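You operate a simulated robot arm through the tools that you are given. There is no shell and no other tool. Be economical: measure what you need, move in short steps, check, and stop when the job is done.

Carry out the task below with a simulated two-armed robot. There is one attempt and no reset: what you move stays moved.

TASK
On the top of the oak linen table, fold the red tea towel in half, so that it is half as long.

The check looks at the end state, three seconds after you hand in, the way a careful person would. Anything else that was tipped, shoved, dropped, spilled or broken makes it a failure. Flat cloth is picked up by pressing the open fingertips on it (5 to 10 N) and closing them slowly along it; thin cloth reads only 2 to 8 mm in the jaws.

THE ROBOT
Two 7-joint arms with two-finger parallel grippers on one trunk, on a base that drives. Base frame: it is fixed to the floor where the robot stands at the start and does not move with it; the origin is under the middle of the robot, x ahead of it, y to its left, z up. Units: cm, rad, N and s.
The left shoulder is at the start at [7, 16.3, 107], the right one opposite. Places, roughly: top of the oak linen table [60, 10, 80]. Payload 3.43 kg a hand.
Tool frame (each hand has its own): the origin (TCP) lies between the finger pads and is the grasp point; the fingertips stand 3.4 cm ahead of it; z points along the fingers, y is the line along which they close. Largest opening 12.8 cm; finger width 2.4, thickness 1.2; the body of the gripper, 4.8 by 13 cm, starts 9.6 cm behind the TCP.
Orientation is that of the tool frame in the base frame, as a unit quaternion [w, x, y, z]. With the fingers straight down and closing along the base's y, the tool's x points along the base's -x, its y along +y and its z along -z.

THE INTERFACE
- The arms move only by the tool nudge_tool. It takes "left_series", "right_series" or both (then of equal length, played together; a hand with none holds still); each is a list that holds one entry, the list of rows, each a list of 7 numbers: the shift along the tool's x, y, z in units of 250 mm (1.0 is 250 mm), then the turn, a rotation vector about the tool's x, y, z in units of 120 degrees (1.0 is 120 degrees), then the opening in per cent of the stroke, from 0 (shut) to 100 (fully open). In form: [[[x, y, z, rx, ry, rz, jaw], ...]]. A call has 1 to 20 rows; each row is the pose to reach, as a shift and turn from the pose commanded when the call began, along the tool's axes at that moment. A call with a number of a shift or a turn outside -1 to 1 is refused whole. Rows are played at 5 a second. More than 5 cm and 0.15 rad between two rows, or a gripper value outside its range, and nothing of the call is played. Where a pose cannot be reached the arm comes as near as it can. A force on the tool above 40 N (or 10 N above the force at the start of the call, whichever is more), or a blocked arm, ends the call early, and 0.2 s more pass. The fingers move at their own pace (about 15.3 cm/s each) and stop on an object; they squeeze with about 28 N. The grip force told is the motor's: it shows also when the fingers shut on nothing. Time passes only in rows, and 0.2 s behind the last, so rows that repeat a pose let the fingers close. The reply holds the time, the measured pose of the TCP, the force on the tool along the base axes, the opening and the grip force, in the units named above and with some noise.
- Cameras (640 x 400 px; columns grow to the right, rows downward): "scene" is now at [13.35, 1.66, 128.44]; the picture's right is [0.19, -0.98, -0.00], its down [-0.68, -0.13, -0.72] and it looks along [0.71, 0.14, -0.70] (base axes); focal length 257 px, centre (320, 200). "left" rides on the left gripper at [7.6, 1.1, -16] in its tool frame; the picture's right is [-0.15, 0.99, 0.00], its down [-0.88, -0.13, -0.46] and it looks along [-0.45, -0.07, 0.89] (tool axes); focal length 234 px, centre (320, 200). "right" rides on the right gripper at [7.6, -1.1, -16] in its tool frame; the picture's right is [0.15, 0.99, 0.00], its down [-0.88, 0.13, -0.46] and it looks along [-0.45, 0.07, 0.89] (tool axes); focal length 234 px, centre (320, 200). There is no depth. A picture from a camera that has moved, and an enlarged one, comes with that camera's place and axes in the base frame and with its lens.
- camera(camera): a new picture of that camera. The clock stands still meanwhile.
- slide_trunk(by): slides the trunk up (or, below 0, down) by that many cm; the arms and the scene camera ride with it, the base frame stays. It gives what a move gives, with no picture.
- base_move(legs): drives the robot by 1 to 6 legs, each [ahead, left, turn to the left] in cm, cm and rad, along the robot's own axes; the way and the turn of a leg run together, so that a leg with both is an arc; at most 150 cm and 3.142 rad a leg. The arms and the cameras ride along, it lands a little off, and it stops where it bumps. It gives what a move gives.
- head_to(pan, tilt): turns the head with the scene camera to pan (to the left, within 1.501 rad either way) and tilt (down, from -0.506 to 1.204), counted from straight ahead of the robot. It gives what a move gives.
- zoom(camera, box): a new picture of the part [left, top, right, bottom] of that camera's present view, enlarged. The clock stands still meanwhile.
- job_done(): hands the job in; it is judged then, once.

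Go step by step. Nothing tells you exact positions but the pictures and the camera data: compare them with the known pose of the tool, close in by small moves and look again before you grip or let go. The budget is 120 turns and 88 pictures, counting those below and the enlarged ones. Unless the task says otherwise, let go and move clear before handing in, and close with one line.

The tools are called after ">>>" as a command line: name --argument value ..., lists and objects as JSON in quotes. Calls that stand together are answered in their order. nudge_tool: Moves the arms, as the interface text tells. Its arguments: {"type":"object","properties":{"left_series":{"type":"array"},"right_series":{"type":"array"}},"required":[]} The other tools are called the same way: slide_trunk (by) slides the trunk up or down; base_move (legs) drives the base; head_to (pan, tilt) turns the head that bears the scene camera; camera (camera) takes a picture; zoom (camera, box) takes an enlarged picture of a part of a camera's view; job_done () hands the job in.

At the start:

```text
clock: 0.0
left_eef_pos: [59.43, 25.6, 92.67]
left_tool_rot: [0.0, -0.001, 1.0, 0.0]
left_contact_force: [1.0, -0.9, 0.5]
left_grip_width: 12.78
left_grip_force: 0.2
right_eef_pos: [59.43, -30.13, 91.35]
right_tool_rot: [0.0, 0.0, 1.0, 0.0]
right_contact_force: [0.4, 0.1, -0.2]
right_grip_width: 12.83
right_grip_force: 0.0
trunk travel left (down, up): [-55.0, 39.0]
robot x, y, heading: [-0.15, -0.07, -0.002]
head pan, tilt: [0.192, 0.768]
```

scene: 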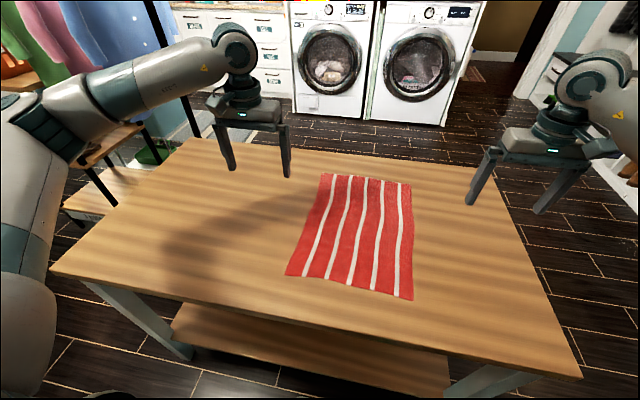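
right: 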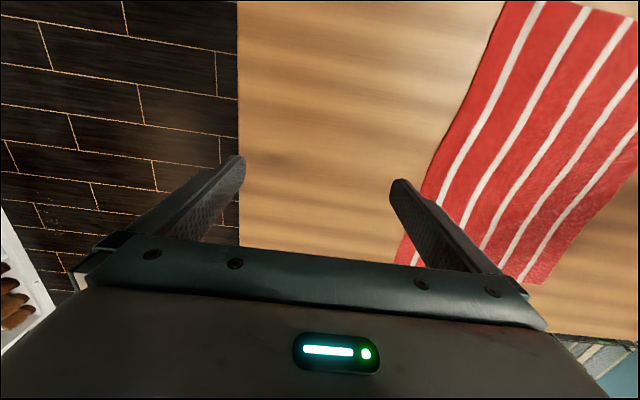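
left: 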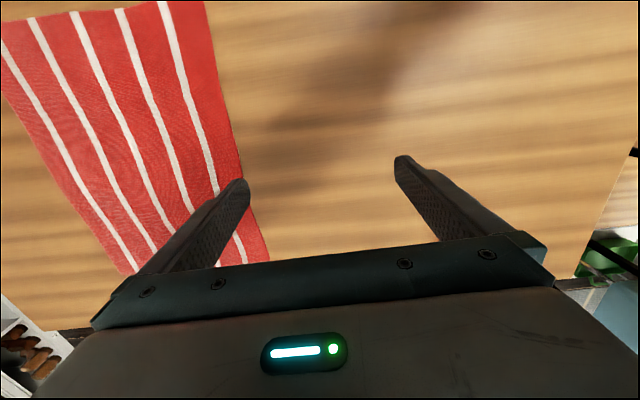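

The towel lies with its length along x. Matching the scene and left views puts the table top at about z=77, with near corners at about (40.8, 14.7) and (40.3, -12.1) and far corners at about (77.5, ±13.6). I'll bring both hands above the near corners first and look again.

>>> nudge_tool --left_series '[[[0.0855, -0.0715, 0.01, 0, 0, 0, 60], [0.171, -0.143, 0.03, 0, 0, 0, 24], [0.2565, -0.2145, 0.05, 0, 0, 0, 24], [0.342, -0.286, 0.08, 0, 0, 0, 24], [0.4275, -0.3575, 0.1, 0, 0, 0, 24], [0.513, -0.429, 0.12, 0, 0, 0, 24], [0.5985, -0.5005, 0.15, 0, 0, 0, 24], [0.684, -0.572, 0.187, 0, 0, 0, 24], [0.684, -0.572, 0.187, 0, 0, 0, 24]]]' --right_series '[[[0.0855, 0.107, 0.01, 0, 0, 0, 60], [0.171, 0.214, 0.02, 0, 0, 0, 24], [0.2565, 0.321, 0.03, 0, 0, 0, 24], [0.342, 0.428, 0.05, 0, 0, 0, 24], [0.4275, 0.535, 0.07, 0, 0, 0, 24], [0.513, 0.643, 0.09, 0, 0, 0, 24], [0.5985, 0.75, 0.11, 0, 0, 0, 24], [0.684, 0.857, 0.134, 0, 0, 0, 24], [0.684, 0.857, 0.134, 0, 0, 0, 24]]]'

>>> camera --camera "scene"

>>> camera --camera "left"

>>> camera --camera "right"

```text
clock: 2.0
left_eef_pos: [42.44, 11.2, 87.9]
left_tool_rot: [0.001, 0.0, 1.0, 0.0]
left_contact_force: [0.5, -0.3, 0.0]
left_grip_width: 3.05
left_grip_force: 0.0
right_eef_pos: [42.35, -8.54, 87.79]
right_tool_rot: [0.0, 0.0, 1.0, 0.0]
right_contact_force: [0.6, 0.3, -0.7]
right_grip_width: 3.1
right_grip_force: 0.1
trunk travel left (down, up): [-55.0, 39.0]
robot x, y, heading: [0.18, 0.16, -0.007]
head pan, tilt: [0.192, 0.768]
```

```text
84 pictures are left
camera scene: at [13.34, 1.64, 128.44], right [0.19, -0.98, 0.0], down [-0.68, -0.13, -0.72], along [0.71, 0.14, -0.7], focal length 257 px, centre (320, 200)
```

scene: 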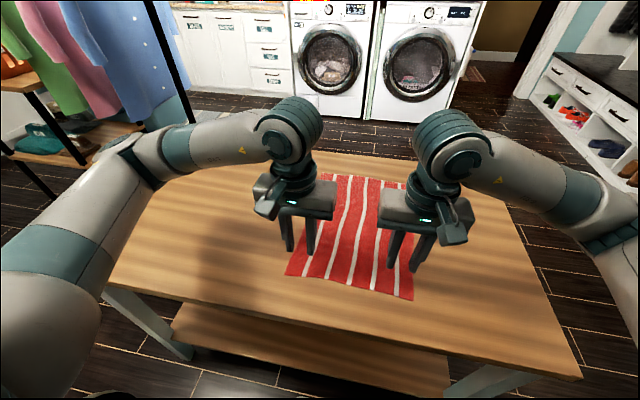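

```text
83 pictures are left
camera left: at [34.88, 12.32, 103.83], right [0.15, 0.99, 0.0], down [0.88, -0.13, 0.46], along [0.45, -0.07, -0.89], focal length 234 px, centre (320, 200)
```

left: 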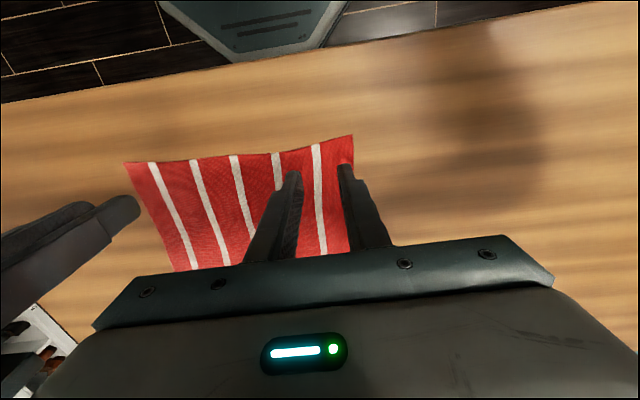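

```text
82 pictures are left
camera right: at [34.66, -9.7, 103.76], right [-0.15, 0.99, 0.0], down [0.88, 0.13, 0.46], along [0.45, 0.07, -0.89], focal length 234 px, centre (320, 200)
```

right: 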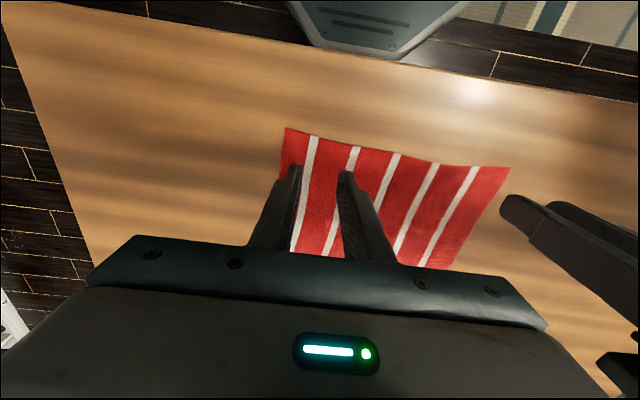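

The corners agree from all views: left (40.8, 15.0), right (40.0, -12.6), table z about 77. I'll shift slightly toward the corners and lower to just above the cloth.

>>> nudge_tool --left_series '[[[0.0, 0.028, 0.08, 0, 0, 0, 24], [0.0, 0.028, 0.16, 0, 0, 0, 24], [0.0, 0.028, 0.22, 0, 0, 0, 24], [0.0, 0.028, 0.26, 0, 0, 0, 24], [0.0, 0.028, 0.26, 0, 0, 0, 24]]]' --right_series '[[[0.025, -0.04, 0.08, 0, 0, 0, 24], [0.025, -0.04, 0.16, 0, 0, 0, 24], [0.025, -0.04, 0.22, 0, 0, 0, 24], [0.025, -0.04, 0.26, 0, 0, 0, 24], [0.025, -0.04, 0.26, 0, 0, 0, 24]]]'

>>> camera --camera "left"

>>> camera --camera "right"

```text
clock: 3.2
left_eef_pos: [42.31, 11.93, 81.22]
left_tool_rot: [0.0, 0.0, 1.0, 0.0]
left_contact_force: [-0.6, 0.0, 0.3]
left_grip_width: 3.07
left_grip_force: 0.0
right_eef_pos: [41.78, -9.69, 81.39]
right_tool_rot: [0.0, 0.001, 1.0, -0.001]
right_contact_force: [0.6, -0.2, -0.4]
right_grip_width: 3.11
right_grip_force: 0.1
trunk travel left (down, up): [-55.0, 39.0]
robot x, y, heading: [0.14, 0.19, -0.001]
head pan, tilt: [0.192, 0.768]
```

```text
81 pictures are left
camera left: at [34.83, 13.07, 97.3], right [0.15, 0.99, 0.0], down [0.88, -0.13, 0.46], along [0.45, -0.07, -0.89], focal length 234 px, centre (320, 200)
```

left: 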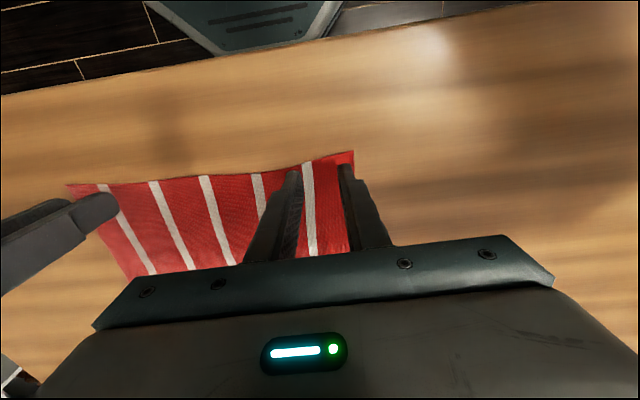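

```text
80 pictures are left
camera right: at [34.03, -10.73, 97.32], right [-0.15, 0.99, 0.0], down [0.88, 0.13, 0.46], along [0.45, 0.07, -0.89], focal length 234 px, centre (320, 200)
```

right: 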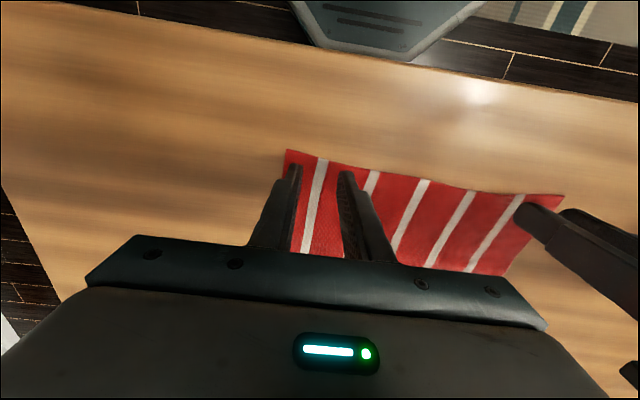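

Both hands are about 1 cm above the cloth, well placed. Now I'll lower gently to feel for contact.

>>> nudge_tool --left_series '[[[0, 0, 0.012, 0, 0, 0, 24], [0, 0, 0.024, 0, 0, 0, 24], [0, 0, 0.032, 0, 0, 0, 24], [0, 0, 0.032, 0, 0, 0, 24]]]' --right_series '[[[0, 0, 0.012, 0, 0, 0, 24], [0, 0, 0.024, 0, 0, 0, 24], [0, 0, 0.032, 0, 0, 0, 24], [0, 0, 0.032, 0, 0, 0, 24]]]'

```text
clock: 4.2
left_eef_pos: [42.43, 11.92, 80.72]
left_tool_rot: [0.0, 0.0, 1.0, 0.0]
left_contact_force: [-0.4, 0.5, 0.2]
left_grip_width: 3.09
left_grip_force: 0.0
right_eef_pos: [41.75, -9.58, 80.62]
right_tool_rot: [0.0, 0.0, 1.0, 0.0]
right_contact_force: [0.4, -1.4, -0.4]
right_grip_width: 3.07
right_grip_force: 0.2
trunk travel left (down, up): [-55.0, 39.0]
robot x, y, heading: [0.01, -0.08, -0.003]
head pan, tilt: [0.192, 0.768]
```

No contact yet; I'll continue down in small steps.

>>> nudge_tool --left_series '[[[0, 0, 0.008, 0, 0, 0, 24], [0, 0, 0.012, 0, 0, 0, 24], [0, 0, 0.012, 0, 0, 0, 24]]]' --right_series '[[[0, 0, 0.008, 0, 0, 0, 24], [0, 0, 0.012, 0, 0, 0, 24], [0, 0, 0.012, 0, 0, 0, 24]]]'

```text
clock: 5.0
left_eef_pos: [42.37, 11.93, 80.28]
left_tool_rot: [0.0, 0.0, 1.0, 0.0]
left_contact_force: [-0.2, -0.8, 0.5]
left_grip_width: 3.08
left_grip_force: 0.1
right_eef_pos: [41.71, -9.66, 80.32]
right_tool_rot: [0.0, -0.001, 1.0, 0.0]
right_contact_force: [0.1, 0.4, -0.9]
right_grip_width: 3.08
right_grip_force: 0.0
trunk travel left (down, up): [-55.0, 39.0]
robot x, y, heading: [0.08, -0.17, -0.003]
head pan, tilt: [0.192, 0.768]
```

Still free at fingertip z about 76.9; continuing down.

>>> nudge_tool --left_series '[[[0, 0, 0.008, 0, 0, 0, 24], [0, 0, 0.012, 0, 0, 0, 24], [0, 0, 0.012, 0, 0, 0, 24]]]' --right_series '[[[0, 0, 0.008, 0, 0, 0, 24], [0, 0, 0.012, 0, 0, 0, 24], [0, 0, 0.012, 0, 0, 0, 24]]]'

```text
clock: 5.8
left_eef_pos: [42.3, 11.96, 80.01]
left_tool_rot: [0.0, 0.0, 1.0, 0.0]
left_contact_force: [0.1, -0.3, -0.3]
left_grip_width: 3.06
left_grip_force: 0.0
right_eef_pos: [41.75, -9.71, 79.94]
right_tool_rot: [0.0, 0.0, 1.0, -0.001]
right_contact_force: [0.5, 0.0, -0.3]
right_grip_width: 3.04
right_grip_force: 0.0
trunk travel left (down, up): [-55.0, 39.0]
robot x, y, heading: [-0.06, -0.17, 0.0]
head pan, tilt: [0.192, 0.768]
```

>>> nudge_tool --left_series '[[[0, 0, 0.008, 0, 0, 0, 24], [0, 0, 0.012, 0, 0, 0, 24], [0, 0, 0.012, 0, 0, 0, 24]]]' --right_series '[[[0, 0, 0.008, 0, 0, 0, 24], [0, 0, 0.012, 0, 0, 0, 24], [0, 0, 0.012, 0, 0, 0, 24]]]'

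>>> zoom --camera "left" --box '[200, 120, 440, 270]'

```text
clock: 6.6
left_eef_pos: [42.37, 12.06, 79.74]
left_tool_rot: [0.0, 0.0, 1.0, 0.0]
left_contact_force: [0.5, -0.4, 0.3]
left_grip_width: 3.08
left_grip_force: 0.0
right_eef_pos: [41.8, -9.74, 79.62]
right_tool_rot: [0.0, 0.0, 1.0, 0.0]
right_contact_force: [0.7, 0.4, -0.4]
right_grip_width: 3.06
right_grip_force: 0.1
trunk travel left (down, up): [-55.0, 39.0]
robot x, y, heading: [0.14, 0.35, 0.001]
head pan, tilt: [0.192, 0.768]
```

```text
2.67 times, centred on (320, 195) of left
camera zoom: at [34.87, 13.08, 95.72], right [0.15, 0.99, 0.0], down [0.88, -0.13, 0.46], along [0.45, -0.07, -0.89], focal length 624 px, centre (320, 213)
```

zoom: 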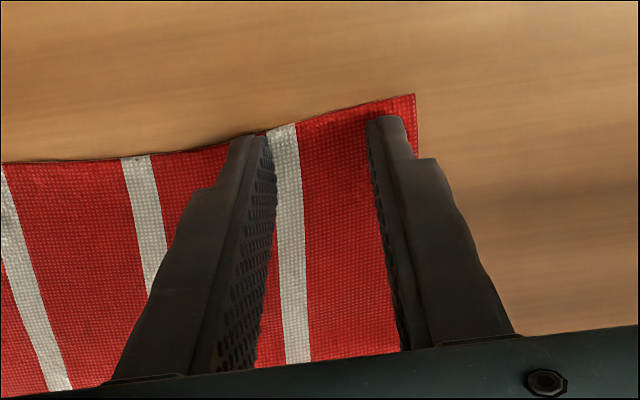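

Still no contact; the fingertips hover close above the cloth. Continuing down.

>>> nudge_tool --left_series '[[[0, 0, 0.008, 0, 0, 0, 24], [0, 0, 0.012, 0, 0, 0, 24], [0, 0, 0.012, 0, 0, 0, 24]]]' --right_series '[[[0, 0, 0.008, 0, 0, 0, 24], [0, 0, 0.012, 0, 0, 0, 24], [0, 0, 0.012, 0, 0, 0, 24]]]'

```text
clock: 7.4
left_eef_pos: [42.26, 11.97, 79.54]
left_tool_rot: [0.0, 0.0, 1.0, 0.0]
left_contact_force: [0.1, -0.1, 1.8]
left_grip_width: 3.05
left_grip_force: 0.0
right_eef_pos: [41.79, -9.69, 79.54]
right_tool_rot: [0.001, 0.0, 1.0, -0.001]
right_contact_force: [0.6, -3.2, 22.8]
right_grip_width: 3.11
right_grip_force: 0.2
trunk travel left (down, up): [-55.0, 39.0]
robot x, y, heading: [0.22, -0.03, 0.003]
head pan, tilt: [0.192, 0.768]
```

Contact: right is pressing 23 N (too much), left just touching at 2 N. I'll balance both to 5–10 N.

>>> nudge_tool --left_series '[[[0, 0, 0.003, 0, 0, 0, 24], [0, 0, 0.003, 0, 0, 0, 24]]]' --right_series '[[[0, 0, -0.005, 0, 0, 0, 24], [0, 0, -0.005, 0, 0, 0, 24]]]'

```text
clock: 8.0
left_eef_pos: [42.19, 11.96, 79.48]
left_tool_rot: [0.001, 0.0, 1.0, 0.0]
left_contact_force: [-0.6, 0.4, 23.3]
left_grip_width: 3.09
left_grip_force: 0.0
right_eef_pos: [41.61, -9.62, 79.63]
right_tool_rot: [0.001, 0.0, 1.0, 0.0]
right_contact_force: [2.1, 1.3, 6.7]
right_grip_width: 3.06
right_grip_force: 0.2
trunk travel left (down, up): [-55.0, 39.0]
robot x, y, heading: [0.16, 0.04, -0.002]
head pan, tilt: [0.192, 0.768]
```

Right reads 7 N; left needs about 0.5 mm less. I'll ease it off and then close both slowly.

>>> nudge_tool --left_series '[[[0, 0, -0.002, 0, 0, 0, 24], [0, 0, -0.002, 0, 0, 0, 24], [0, 0, -0.002, 0, 0, 0, 22], [0, 0, -0.002, 0, 0, 0, 20], [0, 0, -0.002, 0, 0, 0, 18], [0, 0, -0.002, 0, 0, 0, 16], [0, 0, -0.002, 0, 0, 0, 14], [0, 0, -0.002, 0, 0, 0, 12], [0, 0, -0.002, 0, 0, 0, 10], [0, 0, -0.002, 0, 0, 0, 8], [0, 0, -0.002, 0, 0, 0, 6], [0, 0, -0.002, 0, 0, 0, 4], [0, 0, -0.002, 0, 0, 0, 2], [0, 0, -0.002, 0, 0, 0, 0], [0, 0, -0.002, 0, 0, 0, 0], [0, 0, -0.002, 0, 0, 0, 0]]]' --right_series '[[[0, 0, 0, 0, 0, 0, 24], [0, 0, 0, 0, 0, 0, 24], [0, 0, 0, 0, 0, 0, 22], [0, 0, 0, 0, 0, 0, 20], [0, 0, 0, 0, 0, 0, 18], [0, 0, 0, 0, 0, 0, 16], [0, 0, 0, 0, 0, 0, 14], [0, 0, 0, 0, 0, 0, 12], [0, 0, 0, 0, 0, 0, 10], [0, 0, 0, 0, 0, 0, 8], [0, 0, 0, 0, 0, 0, 6], [0, 0, 0, 0, 0, 0, 4], [0, 0, 0, 0, 0, 0, 2], [0, 0, 0, 0, 0, 0, 0], [0, 0, 0, 0, 0, 0, 0], [0, 0, 0, 0, 0, 0, 0]]]'

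>>> zoom --camera "left" --box '[200, 120, 440, 270]'

>>> zoom --camera "right" --box '[200, 120, 440, 270]'

```text
clock: 11.4
left_eef_pos: [42.24, 12.0, 79.48]
left_tool_rot: [0.001, -0.001, 1.0, 0.0]
left_contact_force: [1.4, 2.0, 36.3]
left_grip_width: 0.22
left_grip_force: 27.6
right_eef_pos: [41.63, -9.72, 79.59]
right_tool_rot: [0.001, -0.001, 1.0, 0.0]
right_contact_force: [0.6, 0.3, 1.4]
right_grip_width: 0.0
right_grip_force: 28.2
trunk travel left (down, up): [-55.0, 39.0]
robot x, y, heading: [-0.02, -0.37, 0.001]
head pan, tilt: [0.192, 0.768]
```

```text
2.67 times, centred on (320, 195) of left
camera zoom: at [34.7, 13.08, 95.49], right [0.15, 0.99, 0.0], down [0.88, -0.13, 0.46], along [0.45, -0.07, -0.89], focal length 624 px, centre (320, 213)
```

zoom: 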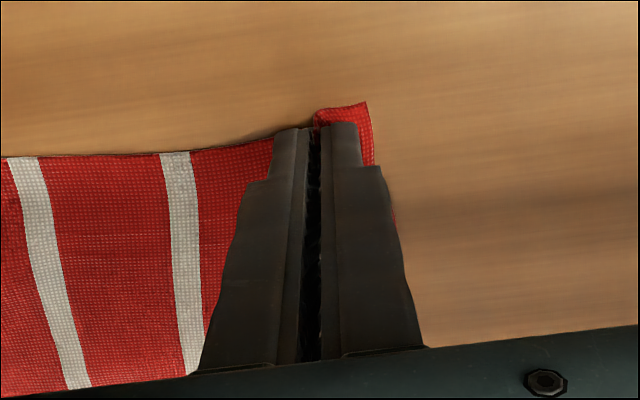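

```text
2.67 times, centred on (320, 195) of right
camera zoom: at [33.88, -10.78, 95.5], right [-0.15, 0.99, 0.0], down [0.88, 0.13, 0.46], along [0.45, 0.07, -0.89], focal length 624 px, centre (320, 213)
```

zoom: 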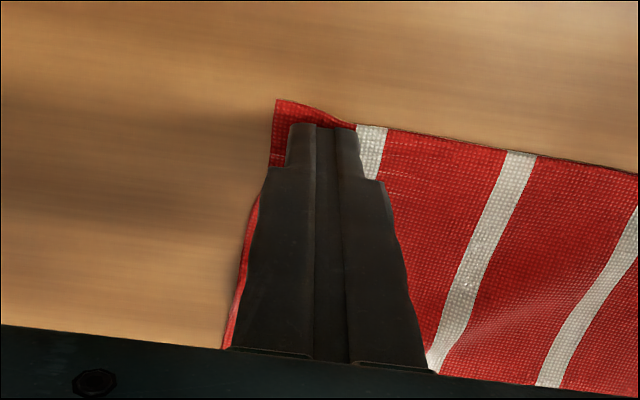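

Left has the cloth (2.2 mm); the right slid over it (0.0). I'll relieve the left by 3 mm, lift and reopen the right, and press again slightly harder.

>>> nudge_tool --left_series '[[[0, 0, -0.006, 0, 0, 0, 0], [0, 0, -0.012, 0, 0, 0, 0], [0, 0, -0.012, 0, 0, 0, 0], [0, 0, -0.012, 0, 0, 0, 0], [0, 0, -0.012, 0, 0, 0, 0], [0, 0, -0.012, 0, 0, 0, 0], [0, 0, -0.012, 0, 0, 0, 0]]]' --right_series '[[[0, 0, -0.02, 0, 0, 0, 0], [0, 0, -0.03, 0, 0, 0, 24], [0, 0, -0.03, 0, 0, 0, 24], [0, 0, -0.015, 0, 0, 0, 24], [0, 0, -0.005, 0, 0, 0, 24], [0, 0, 0.001, 0, 0, 0, 24], [0, 0, 0.001, 0, 0, 0, 24]]]'

```text
clock: 13.0
left_eef_pos: [42.28, 11.92, 79.73]
left_tool_rot: [-0.001, -0.001, 1.0, 0.0]
left_contact_force: [-0.4, 0.8, -0.2]
left_grip_width: 0.19
left_grip_force: 27.5
right_eef_pos: [41.75, -9.65, 79.6]
right_tool_rot: [0.0, 0.0, 1.0, 0.0]
right_contact_force: [0.5, -1.5, 6.0]
right_grip_width: 3.08
right_grip_force: 0.0
trunk travel left (down, up): [-55.0, 39.0]
robot x, y, heading: [0.15, 0.03, 0.004]
head pan, tilt: [0.192, 0.768]
```

>>> nudge_tool --right_series '[[[0, 0, 0.0015, 0, 0, 0, 24], [0, 0, 0.0015, 0, 0, 0, 22], [0, 0, 0.0015, 0, 0, 0, 20], [0, 0, 0.0015, 0, 0, 0, 18], [0, 0, 0.002, 0, 0, 0, 16], [0, 0, 0.002, 0, 0, 0, 14], [0, 0, 0.002, 0, 0, 0, 12], [0, 0, 0.002, 0, 0, 0, 10], [0, 0, 0.002, 0, 0, 0, 8], [0, 0, 0.002, 0, 0, 0, 6], [0, 0, 0.002, 0, 0, 0, 4], [0, 0, 0.002, 0, 0, 0, 2], [0, 0, 0.002, 0, 0, 0, 0], [0, 0, 0.002, 0, 0, 0, 0], [0, 0, -0.01, 0, 0, 0, 0]]]'

>>> zoom --camera "right" --box '[200, 120, 440, 270]'

```text
clock: 16.2
left_eef_pos: [42.4, 12.03, 79.64]
left_tool_rot: [0.0, 0.001, 1.0, 0.0]
left_contact_force: [0.0, -3.2, 0.4]
left_grip_width: 0.24
left_grip_force: 27.8
right_eef_pos: [41.56, -9.72, 79.67]
right_tool_rot: [-0.001, 0.0, 1.0, 0.0]
right_contact_force: [1.3, 3.8, 0.2]
right_grip_width: 0.22
right_grip_force: 28.5
trunk travel left (down, up): [-55.0, 39.0]
robot x, y, heading: [-0.21, -0.21, -0.001]
head pan, tilt: [0.192, 0.768]
```

```text
2.67 times, centred on (320, 195) of right
camera zoom: at [34.03, -10.77, 95.61], right [-0.15, 0.99, 0.0], down [0.88, 0.13, 0.45], along [0.45, 0.07, -0.89], focal length 624 px, centre (320, 213)
```

zoom: 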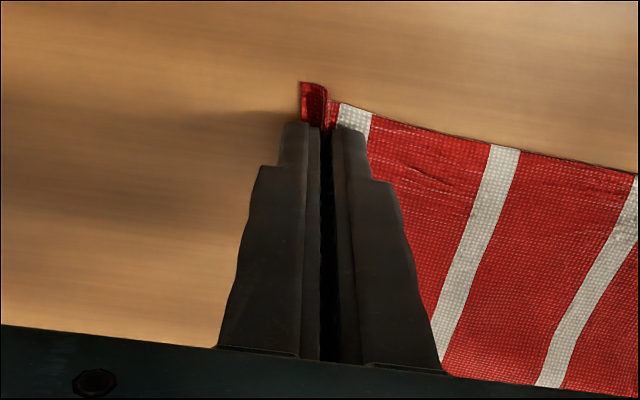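

Both hands now hold the near edge (2.2 mm each). The fold line is at x≈59, so I'll swing both over in a low arc, first to the middle.

>>> nudge_tool --left_series '[[[-0.006, 0, -0.068, 0, 0, 0, 0], [-0.023, 0, -0.135, 0, 0, 0, 0], [-0.051, 0, -0.199, 0, 0, 0, 0], [-0.09, 0, -0.26, 0, 0, 0, 0], [-0.138, 0, -0.317, 0, 0, 0, 0], [-0.196, 0, -0.368, 0, 0, 0, 0], [-0.261, 0, -0.412, 0, 0, 0, 0], [-0.334, 0, -0.45, 0, 0, 0, 0], [-0.412, 0, -0.48, 0, 0, 0, 0], [-0.495, 0, -0.502, 0, 0, 0, 0], [-0.58, 0, -0.515, 0, 0, 0, 0], [-0.668, 0, -0.52, 0, 0, 0, 0]]]' --right_series '[[[-0.006, 0, -0.068, 0, 0, 0, 0], [-0.024, 0, -0.135, 0, 0, 0, 0], [-0.053, 0, -0.199, 0, 0, 0, 0], [-0.094, 0, -0.26, 0, 0, 0, 0], [-0.144, 0, -0.317, 0, 0, 0, 0], [-0.205, 0, -0.368, 0, 0, 0, 0], [-0.273, 0, -0.412, 0, 0, 0, 0], [-0.349, 0, -0.45, 0, 0, 0, 0], [-0.431, 0, -0.48, 0, 0, 0, 0], [-0.517, 0, -0.502, 0, 0, 0, 0], [-0.607, 0, -0.515, 0, 0, 0, 0], [-0.698, 0, -0.52, 0, 0, 0, 0]]]'

>>> camera --camera "scene"

>>> camera --camera "left"

```text
clock: 18.8
left_eef_pos: [59.11, 12.1, 92.65]
left_tool_rot: [-0.001, -0.001, 1.0, 0.0]
left_contact_force: [0.9, -3.1, 0.1]
left_grip_width: 0.21
left_grip_force: 28.1
right_eef_pos: [59.27, -9.56, 92.87]
right_tool_rot: [0.0, 0.0, 1.0, 0.0]
right_contact_force: [-0.4, 3.3, 0.5]
right_grip_width: 0.22
right_grip_force: 28.0
trunk travel left (down, up): [-55.0, 39.0]
robot x, y, heading: [0.03, -0.01, -0.002]
head pan, tilt: [0.192, 0.768]
```

```text
75 pictures are left
camera scene: at [13.43, 1.66, 128.42], right [0.19, -0.98, 0.0], down [-0.68, -0.13, -0.72], along [0.71, 0.14, -0.7], focal length 257 px, centre (320, 200)
```

scene: 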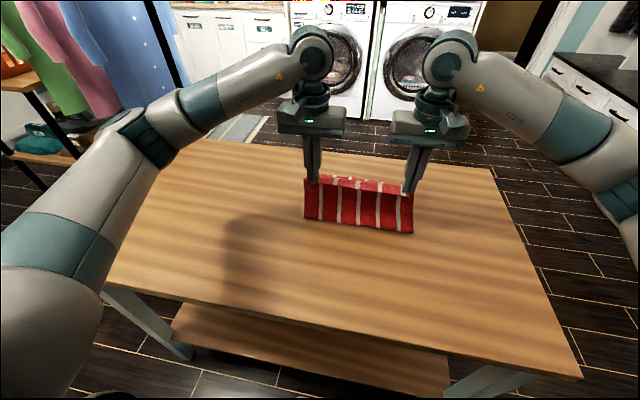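

```text
74 pictures are left
camera left: at [51.6, 13.2, 108.67], right [0.15, 0.99, 0.0], down [0.88, -0.13, 0.45], along [0.45, -0.07, -0.89], focal length 234 px, centre (320, 200)
```

left: 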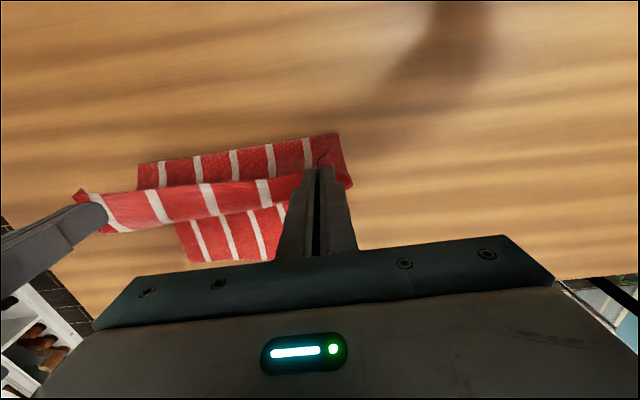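

The cloth hangs nicely with the crease near x≈58–59. I'll complete the arc to the far edge with a slight hand tilt so the edge lays down facing outward, ending about 1 cm above the table.

>>> nudge_tool --left_series '[[[-0.095, 0, 0.004, 0, 0.017, 0, 0], [-0.188, 0, 0.016, 0, 0.035, 0, 0], [-0.277, 0, 0.036, 0, 0.052, 0, 0], [-0.362, 0, 0.064, 0, 0.069, 0, 0], [-0.441, 0, 0.099, 0, 0.087, 0, 0], [-0.512, 0, 0.139, 0, 0.104, 0, 0], [-0.574, 0, 0.186, 0, 0.121, 0, 0], [-0.627, 0, 0.238, 0, 0.139, 0, 0], [-0.669, 0, 0.294, 0, 0.156, 0, 0], [-0.699, 0, 0.353, 0, 0.173, 0, 0], [-0.717, 0, 0.414, 0, 0.191, 0, 0], [-0.724, 0, 0.476, 0, 0.208, 0, 0], [-0.724, 0, 0.476, 0, 0.208, 0, 0]]]' --right_series '[[[-0.097, 0, 0.004, 0, 0.017, 0, 0], [-0.193, 0, 0.016, 0, 0.035, 0, 0], [-0.285, 0, 0.036, 0, 0.052, 0, 0], [-0.372, 0, 0.064, 0, 0.069, 0, 0], [-0.453, 0, 0.099, 0, 0.087, 0, 0], [-0.526, 0, 0.139, 0, 0.104, 0, 0], [-0.59, 0, 0.186, 0, 0.121, 0, 0], [-0.644, 0, 0.238, 0, 0.139, 0, 0], [-0.687, 0, 0.294, 0, 0.156, 0, 0], [-0.719, 0, 0.353, 0, 0.173, 0, 0], [-0.737, 0, 0.414, 0, 0.191, 0, 0], [-0.744, 0, 0.476, 0, 0.208, 0, 0], [-0.744, 0, 0.476, 0, 0.208, 0, 0]]]'

>>> camera --camera "scene"

>>> camera --camera "left"

>>> camera --camera "right"

```text
clock: 21.6
left_eef_pos: [72.94, 12.78, 81.09]
left_tool_rot: [-0.216, 0.003, 0.976, -0.002]
left_contact_force: [-1.7, -28.5, 2.2]
left_grip_width: 0.2
left_grip_force: 27.8
left hand out of reach, approached as far as the arm can: row 9, 10, 11, 12, 13
right_eef_pos: [72.41, -9.96, 81.83]
right_tool_rot: [-0.215, -0.002, 0.977, 0.003]
right_contact_force: [2.3, 27.6, -1.0]
right_grip_width: 0.22
right_grip_force: 28.5
right hand out of reach, approached as far as the arm can: row 9, 10, 11, 12, 13
trunk travel left (down, up): [-55.0, 39.0]
robot x, y, heading: [-0.23, 0.11, 0.0]
head pan, tilt: [0.192, 0.768]
```

```text
73 pictures are left
camera scene: at [13.28, 1.6, 128.45], right [0.19, -0.98, 0.0], down [-0.68, -0.13, -0.72], along [0.71, 0.14, -0.69], focal length 257 px, centre (320, 200)
```

scene: 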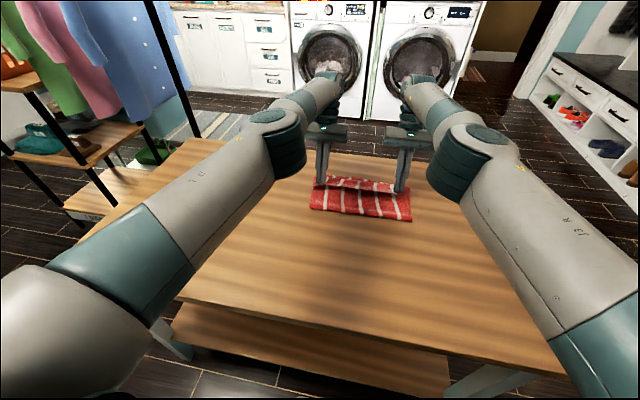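

```text
72 pictures are left
camera left: at [72.81, 13.93, 98.79], right [0.14, 0.99, -0.07], down [0.99, -0.13, 0.04], along [0.03, -0.07, -1.0], focal length 234 px, centre (320, 200)
```

left: 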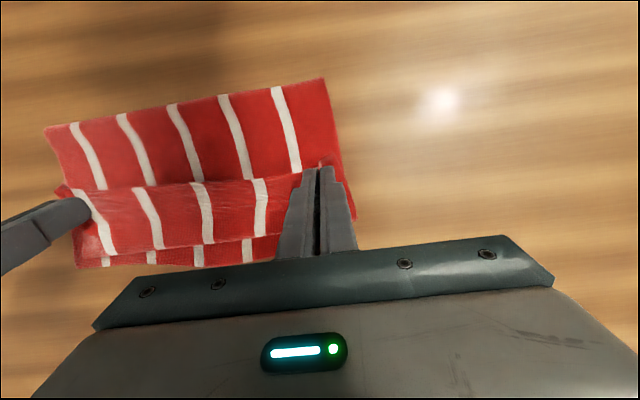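

```text
71 pictures are left
camera right: at [72.12, -11.24, 99.4], right [-0.14, 0.99, 0.07], down [0.99, 0.13, 0.04], along [0.03, 0.07, -1.0], focal length 234 px, centre (320, 200)
```

right: 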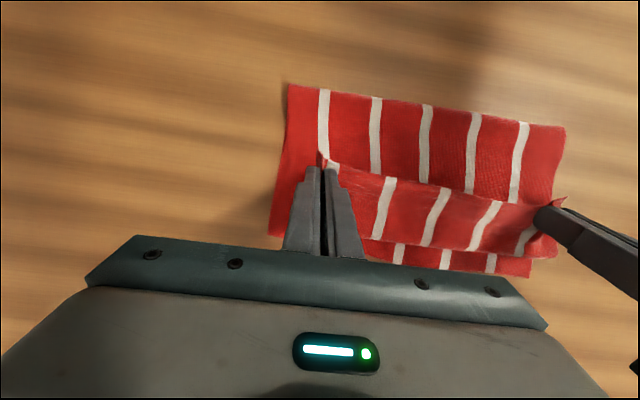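

The arms hit their reach limit: the folded edge stops a few cm short of the far edge and the hands pull apart at 28 N. Before driving nearer, I'll look down to see the gap between robot and table.

>>> head_to --pan 0.0 --tilt 1.2

>>> camera --camera "scene"

```text
clock: 22.5
left_eef_pos: [72.85, 12.85, 80.96]
left_tool_rot: [-0.216, 0.0, 0.976, -0.003]
left_contact_force: [-1.3, -33.0, 2.1]
left_grip_width: 0.24
left_grip_force: 28.1
right_eef_pos: [72.48, -10.0, 81.67]
right_tool_rot: [-0.217, -0.001, 0.976, 0.002]
right_contact_force: [1.0, 34.1, -1.7]
right_grip_width: 0.24
right_grip_force: 27.3
trunk travel left (down, up): [-55.0, 39.0]
robot x, y, heading: [0.0, -0.11, -0.003]
head pan, tilt: [0.0, 1.201]
```

```text
70 pictures are left
camera scene: at [10.9, 0.09, 125.41], right [0.0, -1.0, 0.0], down [-0.93, 0.0, -0.36], along [0.36, 0.0, -0.93], focal length 257 px, centre (320, 200)
```

scene: 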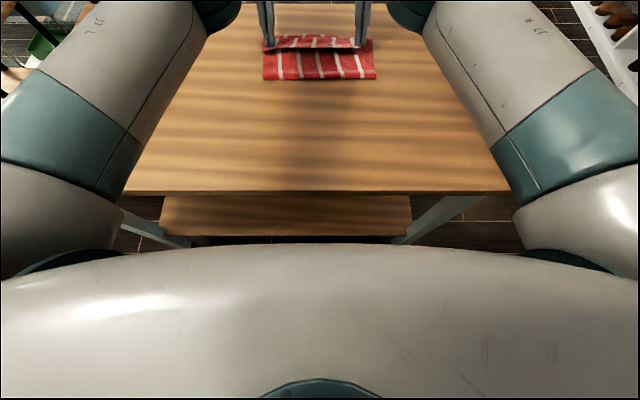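

The gap under the table edge can't be verified, so I won't drive. The task allows the towel to lie closer to me, so I'll back out of the fold. I'll then drag the towel toward the robot and fold it again where both reach and hand tilt are comfortable.

>>> nudge_tool --left_series '[[[0.0757, 0, -0.0185, 0, 0, 0, 0], [0.1514, 0, -0.037, 0, 0, 0, 0], [0.2271, 0, -0.0555, 0, 0, 0, 0], [0.3028, 0, -0.074, 0, 0, 0, 0], [0.3785, 0, -0.0925, 0, 0, 0, 0], [0.4542, 0, -0.111, 0, 0, 0, 0], [0.5299, 0, -0.1295, 0, 0, 0, 0], [0.6056, 0, -0.148, 0, 0, 0, 0], [0.6813, 0, -0.1665, 0, 0, 0, 0], [0.757, 0, -0.185, 0, 0, 0, 0], [0.757, 0, -0.185, 0, 0, 0, 0]]]' --right_series '[[[0.0757, 0, -0.0185, 0, 0, 0, 0], [0.1514, 0, -0.037, 0, 0, 0, 0], [0.2271, 0, -0.0555, 0, 0, 0, 0], [0.3028, 0, -0.074, 0, 0, 0, 0], [0.3785, 0, -0.0925, 0, 0, 0, 0], [0.4542, 0, -0.111, 0, 0, 0, 0], [0.5299, 0, -0.1295, 0, 0, 0, 0], [0.6056, 0, -0.148, 0, 0, 0, 0], [0.6813, 0, -0.1665, 0, 0, 0, 0], [0.757, 0, -0.185, 0, 0, 0, 0], [0.757, 0, -0.185, 0, 0, 0, 0]]]'

>>> head_to --pan 0.0 --tilt 0.9

>>> camera --camera "scene"

```text
clock: 24.9
left_eef_pos: [72.47, 10.64, 88.89]
left_tool_rot: [-0.215, -0.001, 0.977, 0.001]
left_contact_force: [-0.7, 0.2, -0.7]
left_grip_width: 0.22
left_grip_force: 27.9
left hand out of reach, approached as far as the arm can: row 1, 2, 3, 4, 5, 6, 7, 8, 9, 10, 11
right_eef_pos: [72.38, -17.73, 99.53]
right_tool_rot: [-0.137, 0.234, 0.957, 0.102]
right_contact_force: [-5.7, -4.9, 0.2]
right_grip_width: 0.02
right_grip_force: 28.8
right hand out of reach, approached as far as the arm can: row 1, 2, 3, 4, 5, 6, 7, 8, 9, 10
trunk travel left (down, up): [-55.0, 39.0]
robot x, y, heading: [-0.15, 0.14, 0.005]
head pan, tilt: [0.0, 1.201]
```

```text
clock: 25.7
left_eef_pos: [72.56, 10.79, 88.75]
left_tool_rot: [-0.216, 0.0, 0.976, 0.0]
left_contact_force: [-0.1, 0.1, -0.6]
left_grip_width: 0.22
left_grip_force: 27.9
right_eef_pos: [72.53, -17.13, 99.1]
right_tool_rot: [-0.14, 0.231, 0.958, 0.096]
right_contact_force: [0.9, 0.9, 0.7]
right_grip_width: 0.0
right_grip_force: 27.7
trunk travel left (down, up): [-55.0, 39.0]
robot x, y, heading: [-0.13, -0.22, 0.002]
head pan, tilt: [0.0, 0.901]
```

```text
69 pictures are left
camera scene: at [12.86, 0.16, 127.38], right [0.0, -1.0, 0.0], down [-0.78, 0.0, -0.62], along [0.62, 0.0, -0.78], focal length 257 px, centre (320, 200)
```

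scene: 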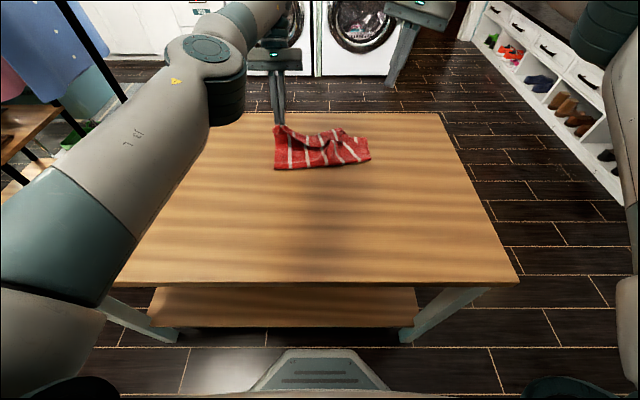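

The right arm was stuck near full stretch, slipped off the cloth and is now free; the left still holds its corner. I'll let both arms settle toward their commanded poses.

>>> nudge_tool --left_series '[[[0, 0, 0, 0, 0, 0, 0], [0, 0, 0, 0, 0, 0, 0], [0, 0, 0, 0, 0, 0, 0], [0, 0, 0, 0, 0, 0, 0]]]' --right_series '[[[0, 0, 0, 0, 0, 0, 0], [0, 0, 0, 0, 0, 0, 0], [0, 0, 0, 0, 0, 0, 0], [0, 0, 0, 0, 0, 0, 0]]]'

```text
clock: 26.7
left_eef_pos: [72.57, 10.68, 88.83]
left_tool_rot: [-0.216, -0.001, 0.976, -0.002]
left_contact_force: [0.3, -0.3, 0.9]
left_grip_width: 0.21
left_grip_force: 28.5
right_eef_pos: [57.26, -11.09, 94.32]
right_tool_rot: [-0.217, 0.0, 0.976, 0.0]
right_contact_force: [0.2, -0.4, -0.2]
right_grip_width: 0.0
right_grip_force: 28.2
trunk travel left (down, up): [-55.0, 39.0]
robot x, y, heading: [0.12, 0.05, -0.003]
head pan, tilt: [0.0, 0.901]
```

Right has recovered to a good pose. Now I'll ease the left back by untilting it slightly while retracting.

>>> nudge_tool --left_series '[[[0.02, 0, 0.01, 0, -0.03, 0, 0], [0.05, 0, 0.025, 0, -0.06, 0, 0], [0.09, 0, 0.04, 0, -0.09, 0, 0], [0.13, 0, 0.06, 0, -0.12, 0, 0], [0.17, 0, 0.08, 0, -0.15, 0, 0], [0.217, 0, 0.1, 0, -0.15, 0, 0], [0.217, 0, 0.1, 0, -0.15, 0, 0], [0.217, 0, 0.1, 0, -0.15, 0, 0]]]'

>>> camera --camera "scene"

```text
clock: 28.5
left_eef_pos: [66.55, 11.21, 88.47]
left_tool_rot: [-0.062, -0.001, 0.998, 0.0]
left_contact_force: [-0.4, 0.1, -0.3]
left_grip_width: 0.22
left_grip_force: 28.1
left hand out of reach, approached as far as the arm can: row 1, 2
right_eef_pos: [57.24, -11.13, 94.34]
right_tool_rot: [-0.216, 0.0, 0.976, 0.0]
right_contact_force: [0.3, 0.3, -0.7]
right_grip_width: 0.0
right_grip_force: 28.5
trunk travel left (down, up): [-55.0, 39.0]
robot x, y, heading: [0.12, 0.22, -0.001]
head pan, tilt: [0.0, 0.901]
```

```text
68 pictures are left
camera scene: at [12.84, 0.1, 127.39], right [0.0, -1.0, 0.0], down [-0.78, 0.0, -0.62], along [0.62, 0.0, -0.78], focal length 257 px, centre (320, 200)
```

scene: 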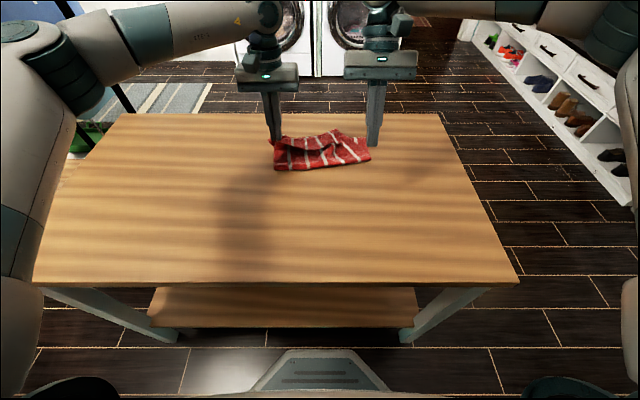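

Left is free-moving again with its corner. I'll carry that corner back to its original near position to unfold the towel, and move the right hand aside and upright.

>>> nudge_tool --left_series '[[[0.125, 0, -0.024, 0, -0.007, 0, 0], [0.247, 0, -0.028, 0, -0.015, 0, 0], [0.367, 0, -0.012, 0, -0.022, 0, 0], [0.485, 0, 0.025, 0, -0.03, 0, 0], [0.6, 0, 0.083, 0, -0.037, 0, 0], [0.711, 0, 0.161, 0, -0.045, 0, 0], [0.821, 0, 0.259, 0, -0.052, 0, 0], [0.928, 0, 0.378, 0, -0.059, 0, 0], [0.928, 0, 0.378, 0, -0.059, 0, 0]]]' --right_series '[[[0.054, -0.075, 0.025, 0, -0.026, 0, 0], [0.109, -0.149, 0.051, 0, -0.052, 0, 0], [0.163, -0.224, 0.076, 0, -0.078, 0, 0], [0.217, -0.298, 0.101, 0, -0.104, 0, 24], [0.272, -0.373, 0.127, 0, -0.13, 0, 24], [0.326, -0.447, 0.152, 0, -0.156, 0, 24], [0.38, -0.522, 0.178, 0, -0.182, 0, 24], [0.435, -0.596, 0.203, 0, -0.208, 0, 24], [0.435, -0.596, 0.203, 0, -0.208, 0, 24]]]'

>>> camera --camera "scene"

>>> camera --camera "left"

```text
clock: 30.5
left_eef_pos: [42.73, 11.15, 81.8]
left_tool_rot: [0.0, 0.0, 1.0, 0.001]
left_contact_force: [0.0, 0.4, -0.5]
left_grip_width: 0.2
left_grip_force: 28.3
right_eef_pos: [45.28, -25.71, 93.9]
right_tool_rot: [-0.001, 0.0, 1.0, 0.0]
right_contact_force: [0.6, 0.0, -0.1]
right_grip_width: 3.07
right_grip_force: 0.0
trunk travel left (down, up): [-55.0, 39.0]
robot x, y, heading: [0.35, -0.08, 0.002]
head pan, tilt: [0.0, 0.901]
```

```text
67 pictures are left
camera scene: at [12.9, 0.13, 127.39], right [0.0, -1.0, 0.0], down [-0.78, 0.0, -0.62], along [0.62, 0.0, -0.78], focal length 257 px, centre (320, 200)
```

scene: 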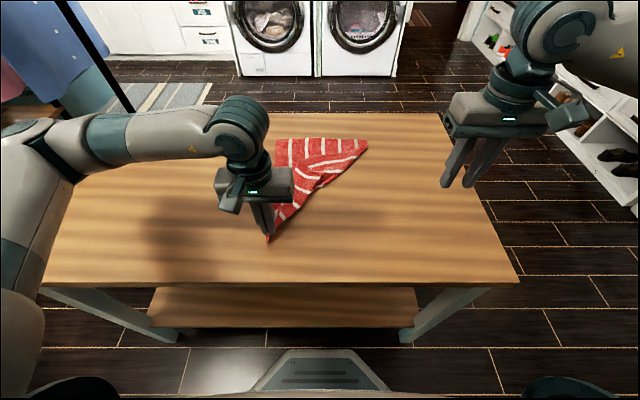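

```text
66 pictures are left
camera left: at [35.15, 12.35, 97.76], right [0.15, 0.99, 0.0], down [0.88, -0.13, 0.46], along [0.45, -0.07, -0.89], focal length 234 px, centre (320, 200)
```

left: 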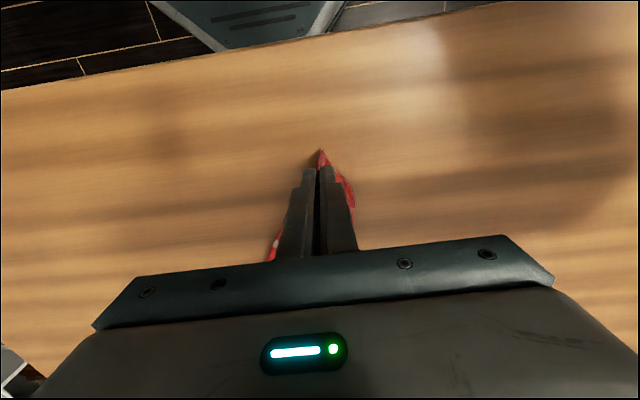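

The left half is unfolded, but the right free corner remains folded over toward the far side. I'll zoom in to find it.

>>> zoom --camera "scene" --box '[240, 120, 400, 245]'

>>> camera --camera "right"

```text
3.20 times, centred on (320, 182) of scene
camera zoom: at [12.9, 0.13, 127.39], right [0.0, -1.0, 0.0], down [-0.78, 0.0, -0.62], along [0.62, 0.0, -0.78], focal length 824 px, centre (320, 256)
```

zoom: 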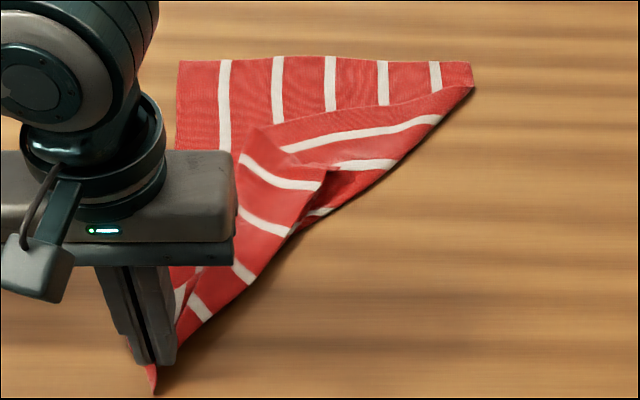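

```text
64 pictures are left
camera right: at [37.63, -26.72, 109.85], right [-0.15, 0.99, 0.0], down [0.88, 0.13, 0.46], along [0.45, 0.07, -0.89], focal length 234 px, centre (320, 200)
```

right: 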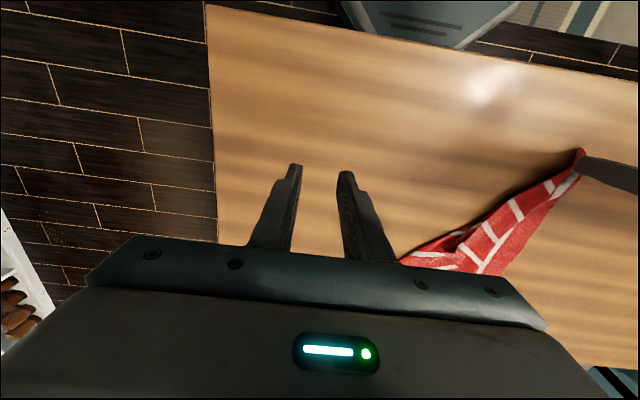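

I read the folded-over flap as having its free near-right corner at about (66, 6), lying on top. I'll bring the right hand over it for a closer look.

>>> nudge_tool --right_series '[[[-0.083, 0.11, 0, 0, 0, 0, 24], [-0.166, 0.22, 0, 0, 0, 0, 24], [-0.249, 0.33, 0, 0, 0, 0, 24], [-0.332, 0.44, 0, 0, 0, 0, 24], [-0.415, 0.55, 0, 0, 0, 0, 24], [-0.498, 0.66, 0, 0, 0, 0, 24], [-0.581, 0.77, 0, 0, 0, 0, 24], [-0.664, 0.88, 0, 0, 0, 0, 24], [-0.748, 0.96, 0, 0, 0, 0, 24], [-0.748, 0.96, 0, 0, 0, 0, 24]]]'

>>> camera --camera "right"

>>> camera --camera "scene"

```text
clock: 32.7
left_eef_pos: [42.66, 11.1, 81.97]
left_tool_rot: [0.002, 0.0, 1.0, 0.0]
left_contact_force: [0.5, 0.4, -0.4]
left_grip_width: 0.21
left_grip_force: 28.1
right_eef_pos: [64.16, -1.43, 93.77]
right_tool_rot: [0.0, -0.001, 1.0, 0.0]
right_contact_force: [-0.4, 0.2, -0.3]
right_grip_width: 3.07
right_grip_force: 0.0
trunk travel left (down, up): [-55.0, 39.0]
robot x, y, heading: [-0.16, -0.17, 0.002]
head pan, tilt: [0.0, 0.901]
```

```text
63 pictures are left
camera right: at [56.45, -2.51, 109.72], right [-0.15, 0.99, 0.0], down [0.88, 0.13, 0.46], along [0.45, 0.07, -0.89], focal length 234 px, centre (320, 200)
```

right: 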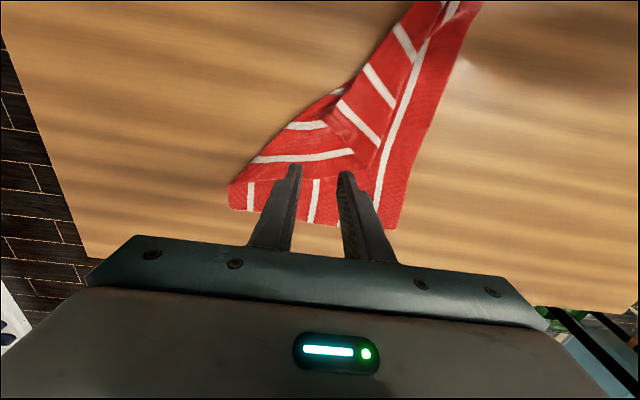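

```text
62 pictures are left
camera scene: at [12.83, 0.03, 127.4], right [0.0, -1.0, 0.0], down [-0.78, 0.0, -0.62], along [0.62, 0.0, -0.78], focal length 257 px, centre (320, 200)
```

scene: 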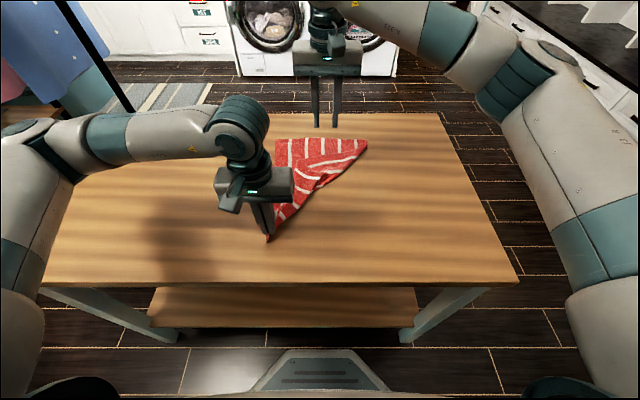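

>>> zoom --camera "right" --box '[220, 80, 440, 230]'

```text
2.67 times, centred on (330, 155) of right
camera zoom: at [56.45, -2.51, 109.72], right [-0.15, 0.99, 0.0], down [0.88, 0.13, 0.46], along [0.45, 0.07, -0.89], focal length 624 px, centre (293, 320)
```

zoom: 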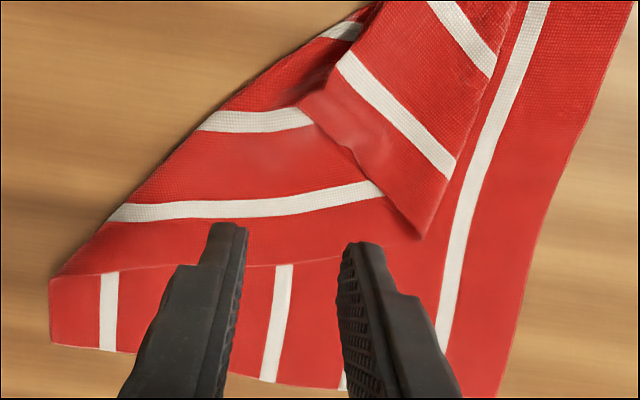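

Now it's clear: the free corner is at about (66.5, 6.1) lying on top. I'll bring the right fingers above it with a narrower opening.

>>> nudge_tool --right_series '[[[-0.018, 0.1, 0.06, 0, 0, 0, 17], [-0.018, 0.2, 0.15, 0, 0, 0, 17], [-0.018, 0.229, 0.25, 0, 0, 0, 17], [-0.018, 0.229, 0.33, 0, 0, 0, 17], [-0.018, 0.229, 0.391, 0, 0, 0, 17], [-0.018, 0.229, 0.391, 0, 0, 0, 17]]]'

>>> zoom --camera "right" --box '[200, 100, 440, 250]'

```text
clock: 34.1
left_eef_pos: [42.62, 11.25, 81.78]
left_tool_rot: [0.001, 0.0, 1.0, 0.0]
left_contact_force: [-0.4, -0.3, -0.2]
left_grip_width: 0.18
left_grip_force: 27.9
right_eef_pos: [64.35, 4.2, 84.02]
right_tool_rot: [0.0, 0.0, 1.0, 0.0]
right_contact_force: [0.3, 0.7, 0.4]
right_grip_width: 2.18
right_grip_force: 0.0
trunk travel left (down, up): [-55.0, 39.0]
robot x, y, heading: [0.06, -0.08, -0.005]
head pan, tilt: [0.0, 0.901]
```

```text
2.67 times, centred on (320, 175) of right
camera zoom: at [56.71, 3.19, 99.96], right [-0.15, 0.99, 0.0], down [0.88, 0.13, 0.46], along [0.45, 0.07, -0.89], focal length 624 px, centre (320, 267)
```

zoom: 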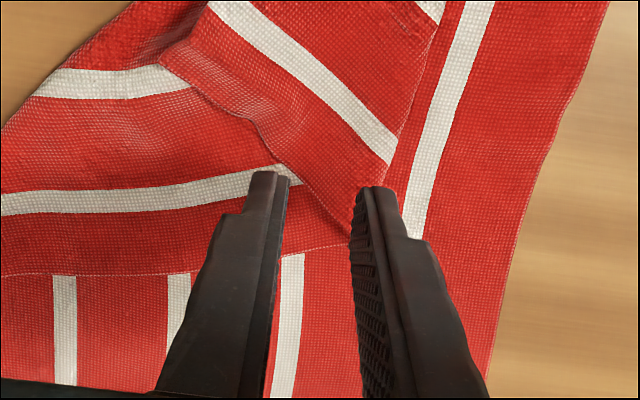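

>>> nudge_tool --right_series '[[[0, -0.016, 0.06, 0, 0, 0, 17], [0, -0.016, 0.11, 0, 0, 0, 17], [0, -0.016, 0.13, 0, 0, 0, 17], [0, -0.016, 0.14, 0, 0, 0, 17], [0, -0.016, 0.14, 0, 0, 0, 17]]]'

>>> zoom --camera "right" --box '[200, 100, 440, 250]'

```text
clock: 35.3
left_eef_pos: [42.64, 11.16, 81.78]
left_tool_rot: [0.001, 0.0, 1.0, 0.001]
left_contact_force: [0.8, -0.3, -0.6]
left_grip_width: 0.21
left_grip_force: 28.4
right_eef_pos: [64.53, 3.8, 80.66]
right_tool_rot: [0.0, 0.0, 1.0, 0.0]
right_contact_force: [-0.2, -1.3, 0.2]
right_grip_width: 2.2
right_grip_force: 0.1
trunk travel left (down, up): [-55.0, 39.0]
robot x, y, heading: [-0.39, 0.19, 0.004]
head pan, tilt: [0.0, 0.901]
```

```text
2.67 times, centred on (320, 175) of right
camera zoom: at [56.77, 2.74, 96.45], right [-0.15, 0.99, 0.0], down [0.88, 0.13, 0.46], along [0.45, 0.07, -0.89], focal length 624 px, centre (320, 267)
```

zoom: 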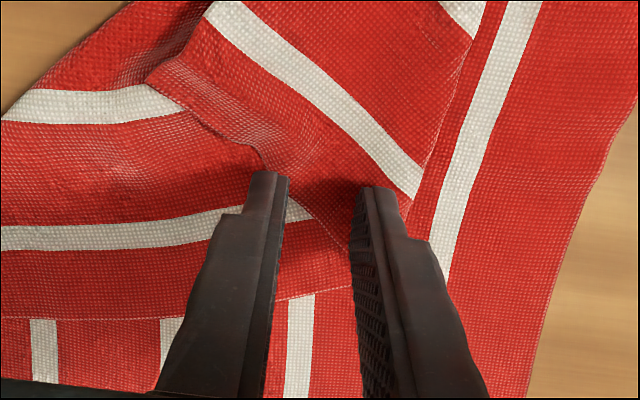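

Positioned just inside the corner. Lowering in small steps to contact.

>>> nudge_tool --right_series '[[[0, 0, 0.008, 0, 0, 0, 17], [0, 0, 0.014, 0, 0, 0, 17], [0, 0, 0.018, 0, 0, 0, 17], [0, 0, 0.018, 0, 0, 0, 17]]]'

```text
clock: 36.3
left_eef_pos: [42.62, 11.26, 81.8]
left_tool_rot: [0.001, 0.0, 1.0, 0.0]
left_contact_force: [-0.5, 0.3, 0.7]
left_grip_width: 0.23
left_grip_force: 27.9
right_eef_pos: [64.47, 3.67, 80.2]
right_tool_rot: [0.001, 0.0, 1.0, 0.0]
right_contact_force: [-0.3, 0.0, -1.4]
right_grip_width: 2.21
right_grip_force: 0.0
trunk travel left (down, up): [-55.0, 39.0]
robot x, y, heading: [0.22, -0.26, 0.001]
head pan, tilt: [0.0, 0.901]
```

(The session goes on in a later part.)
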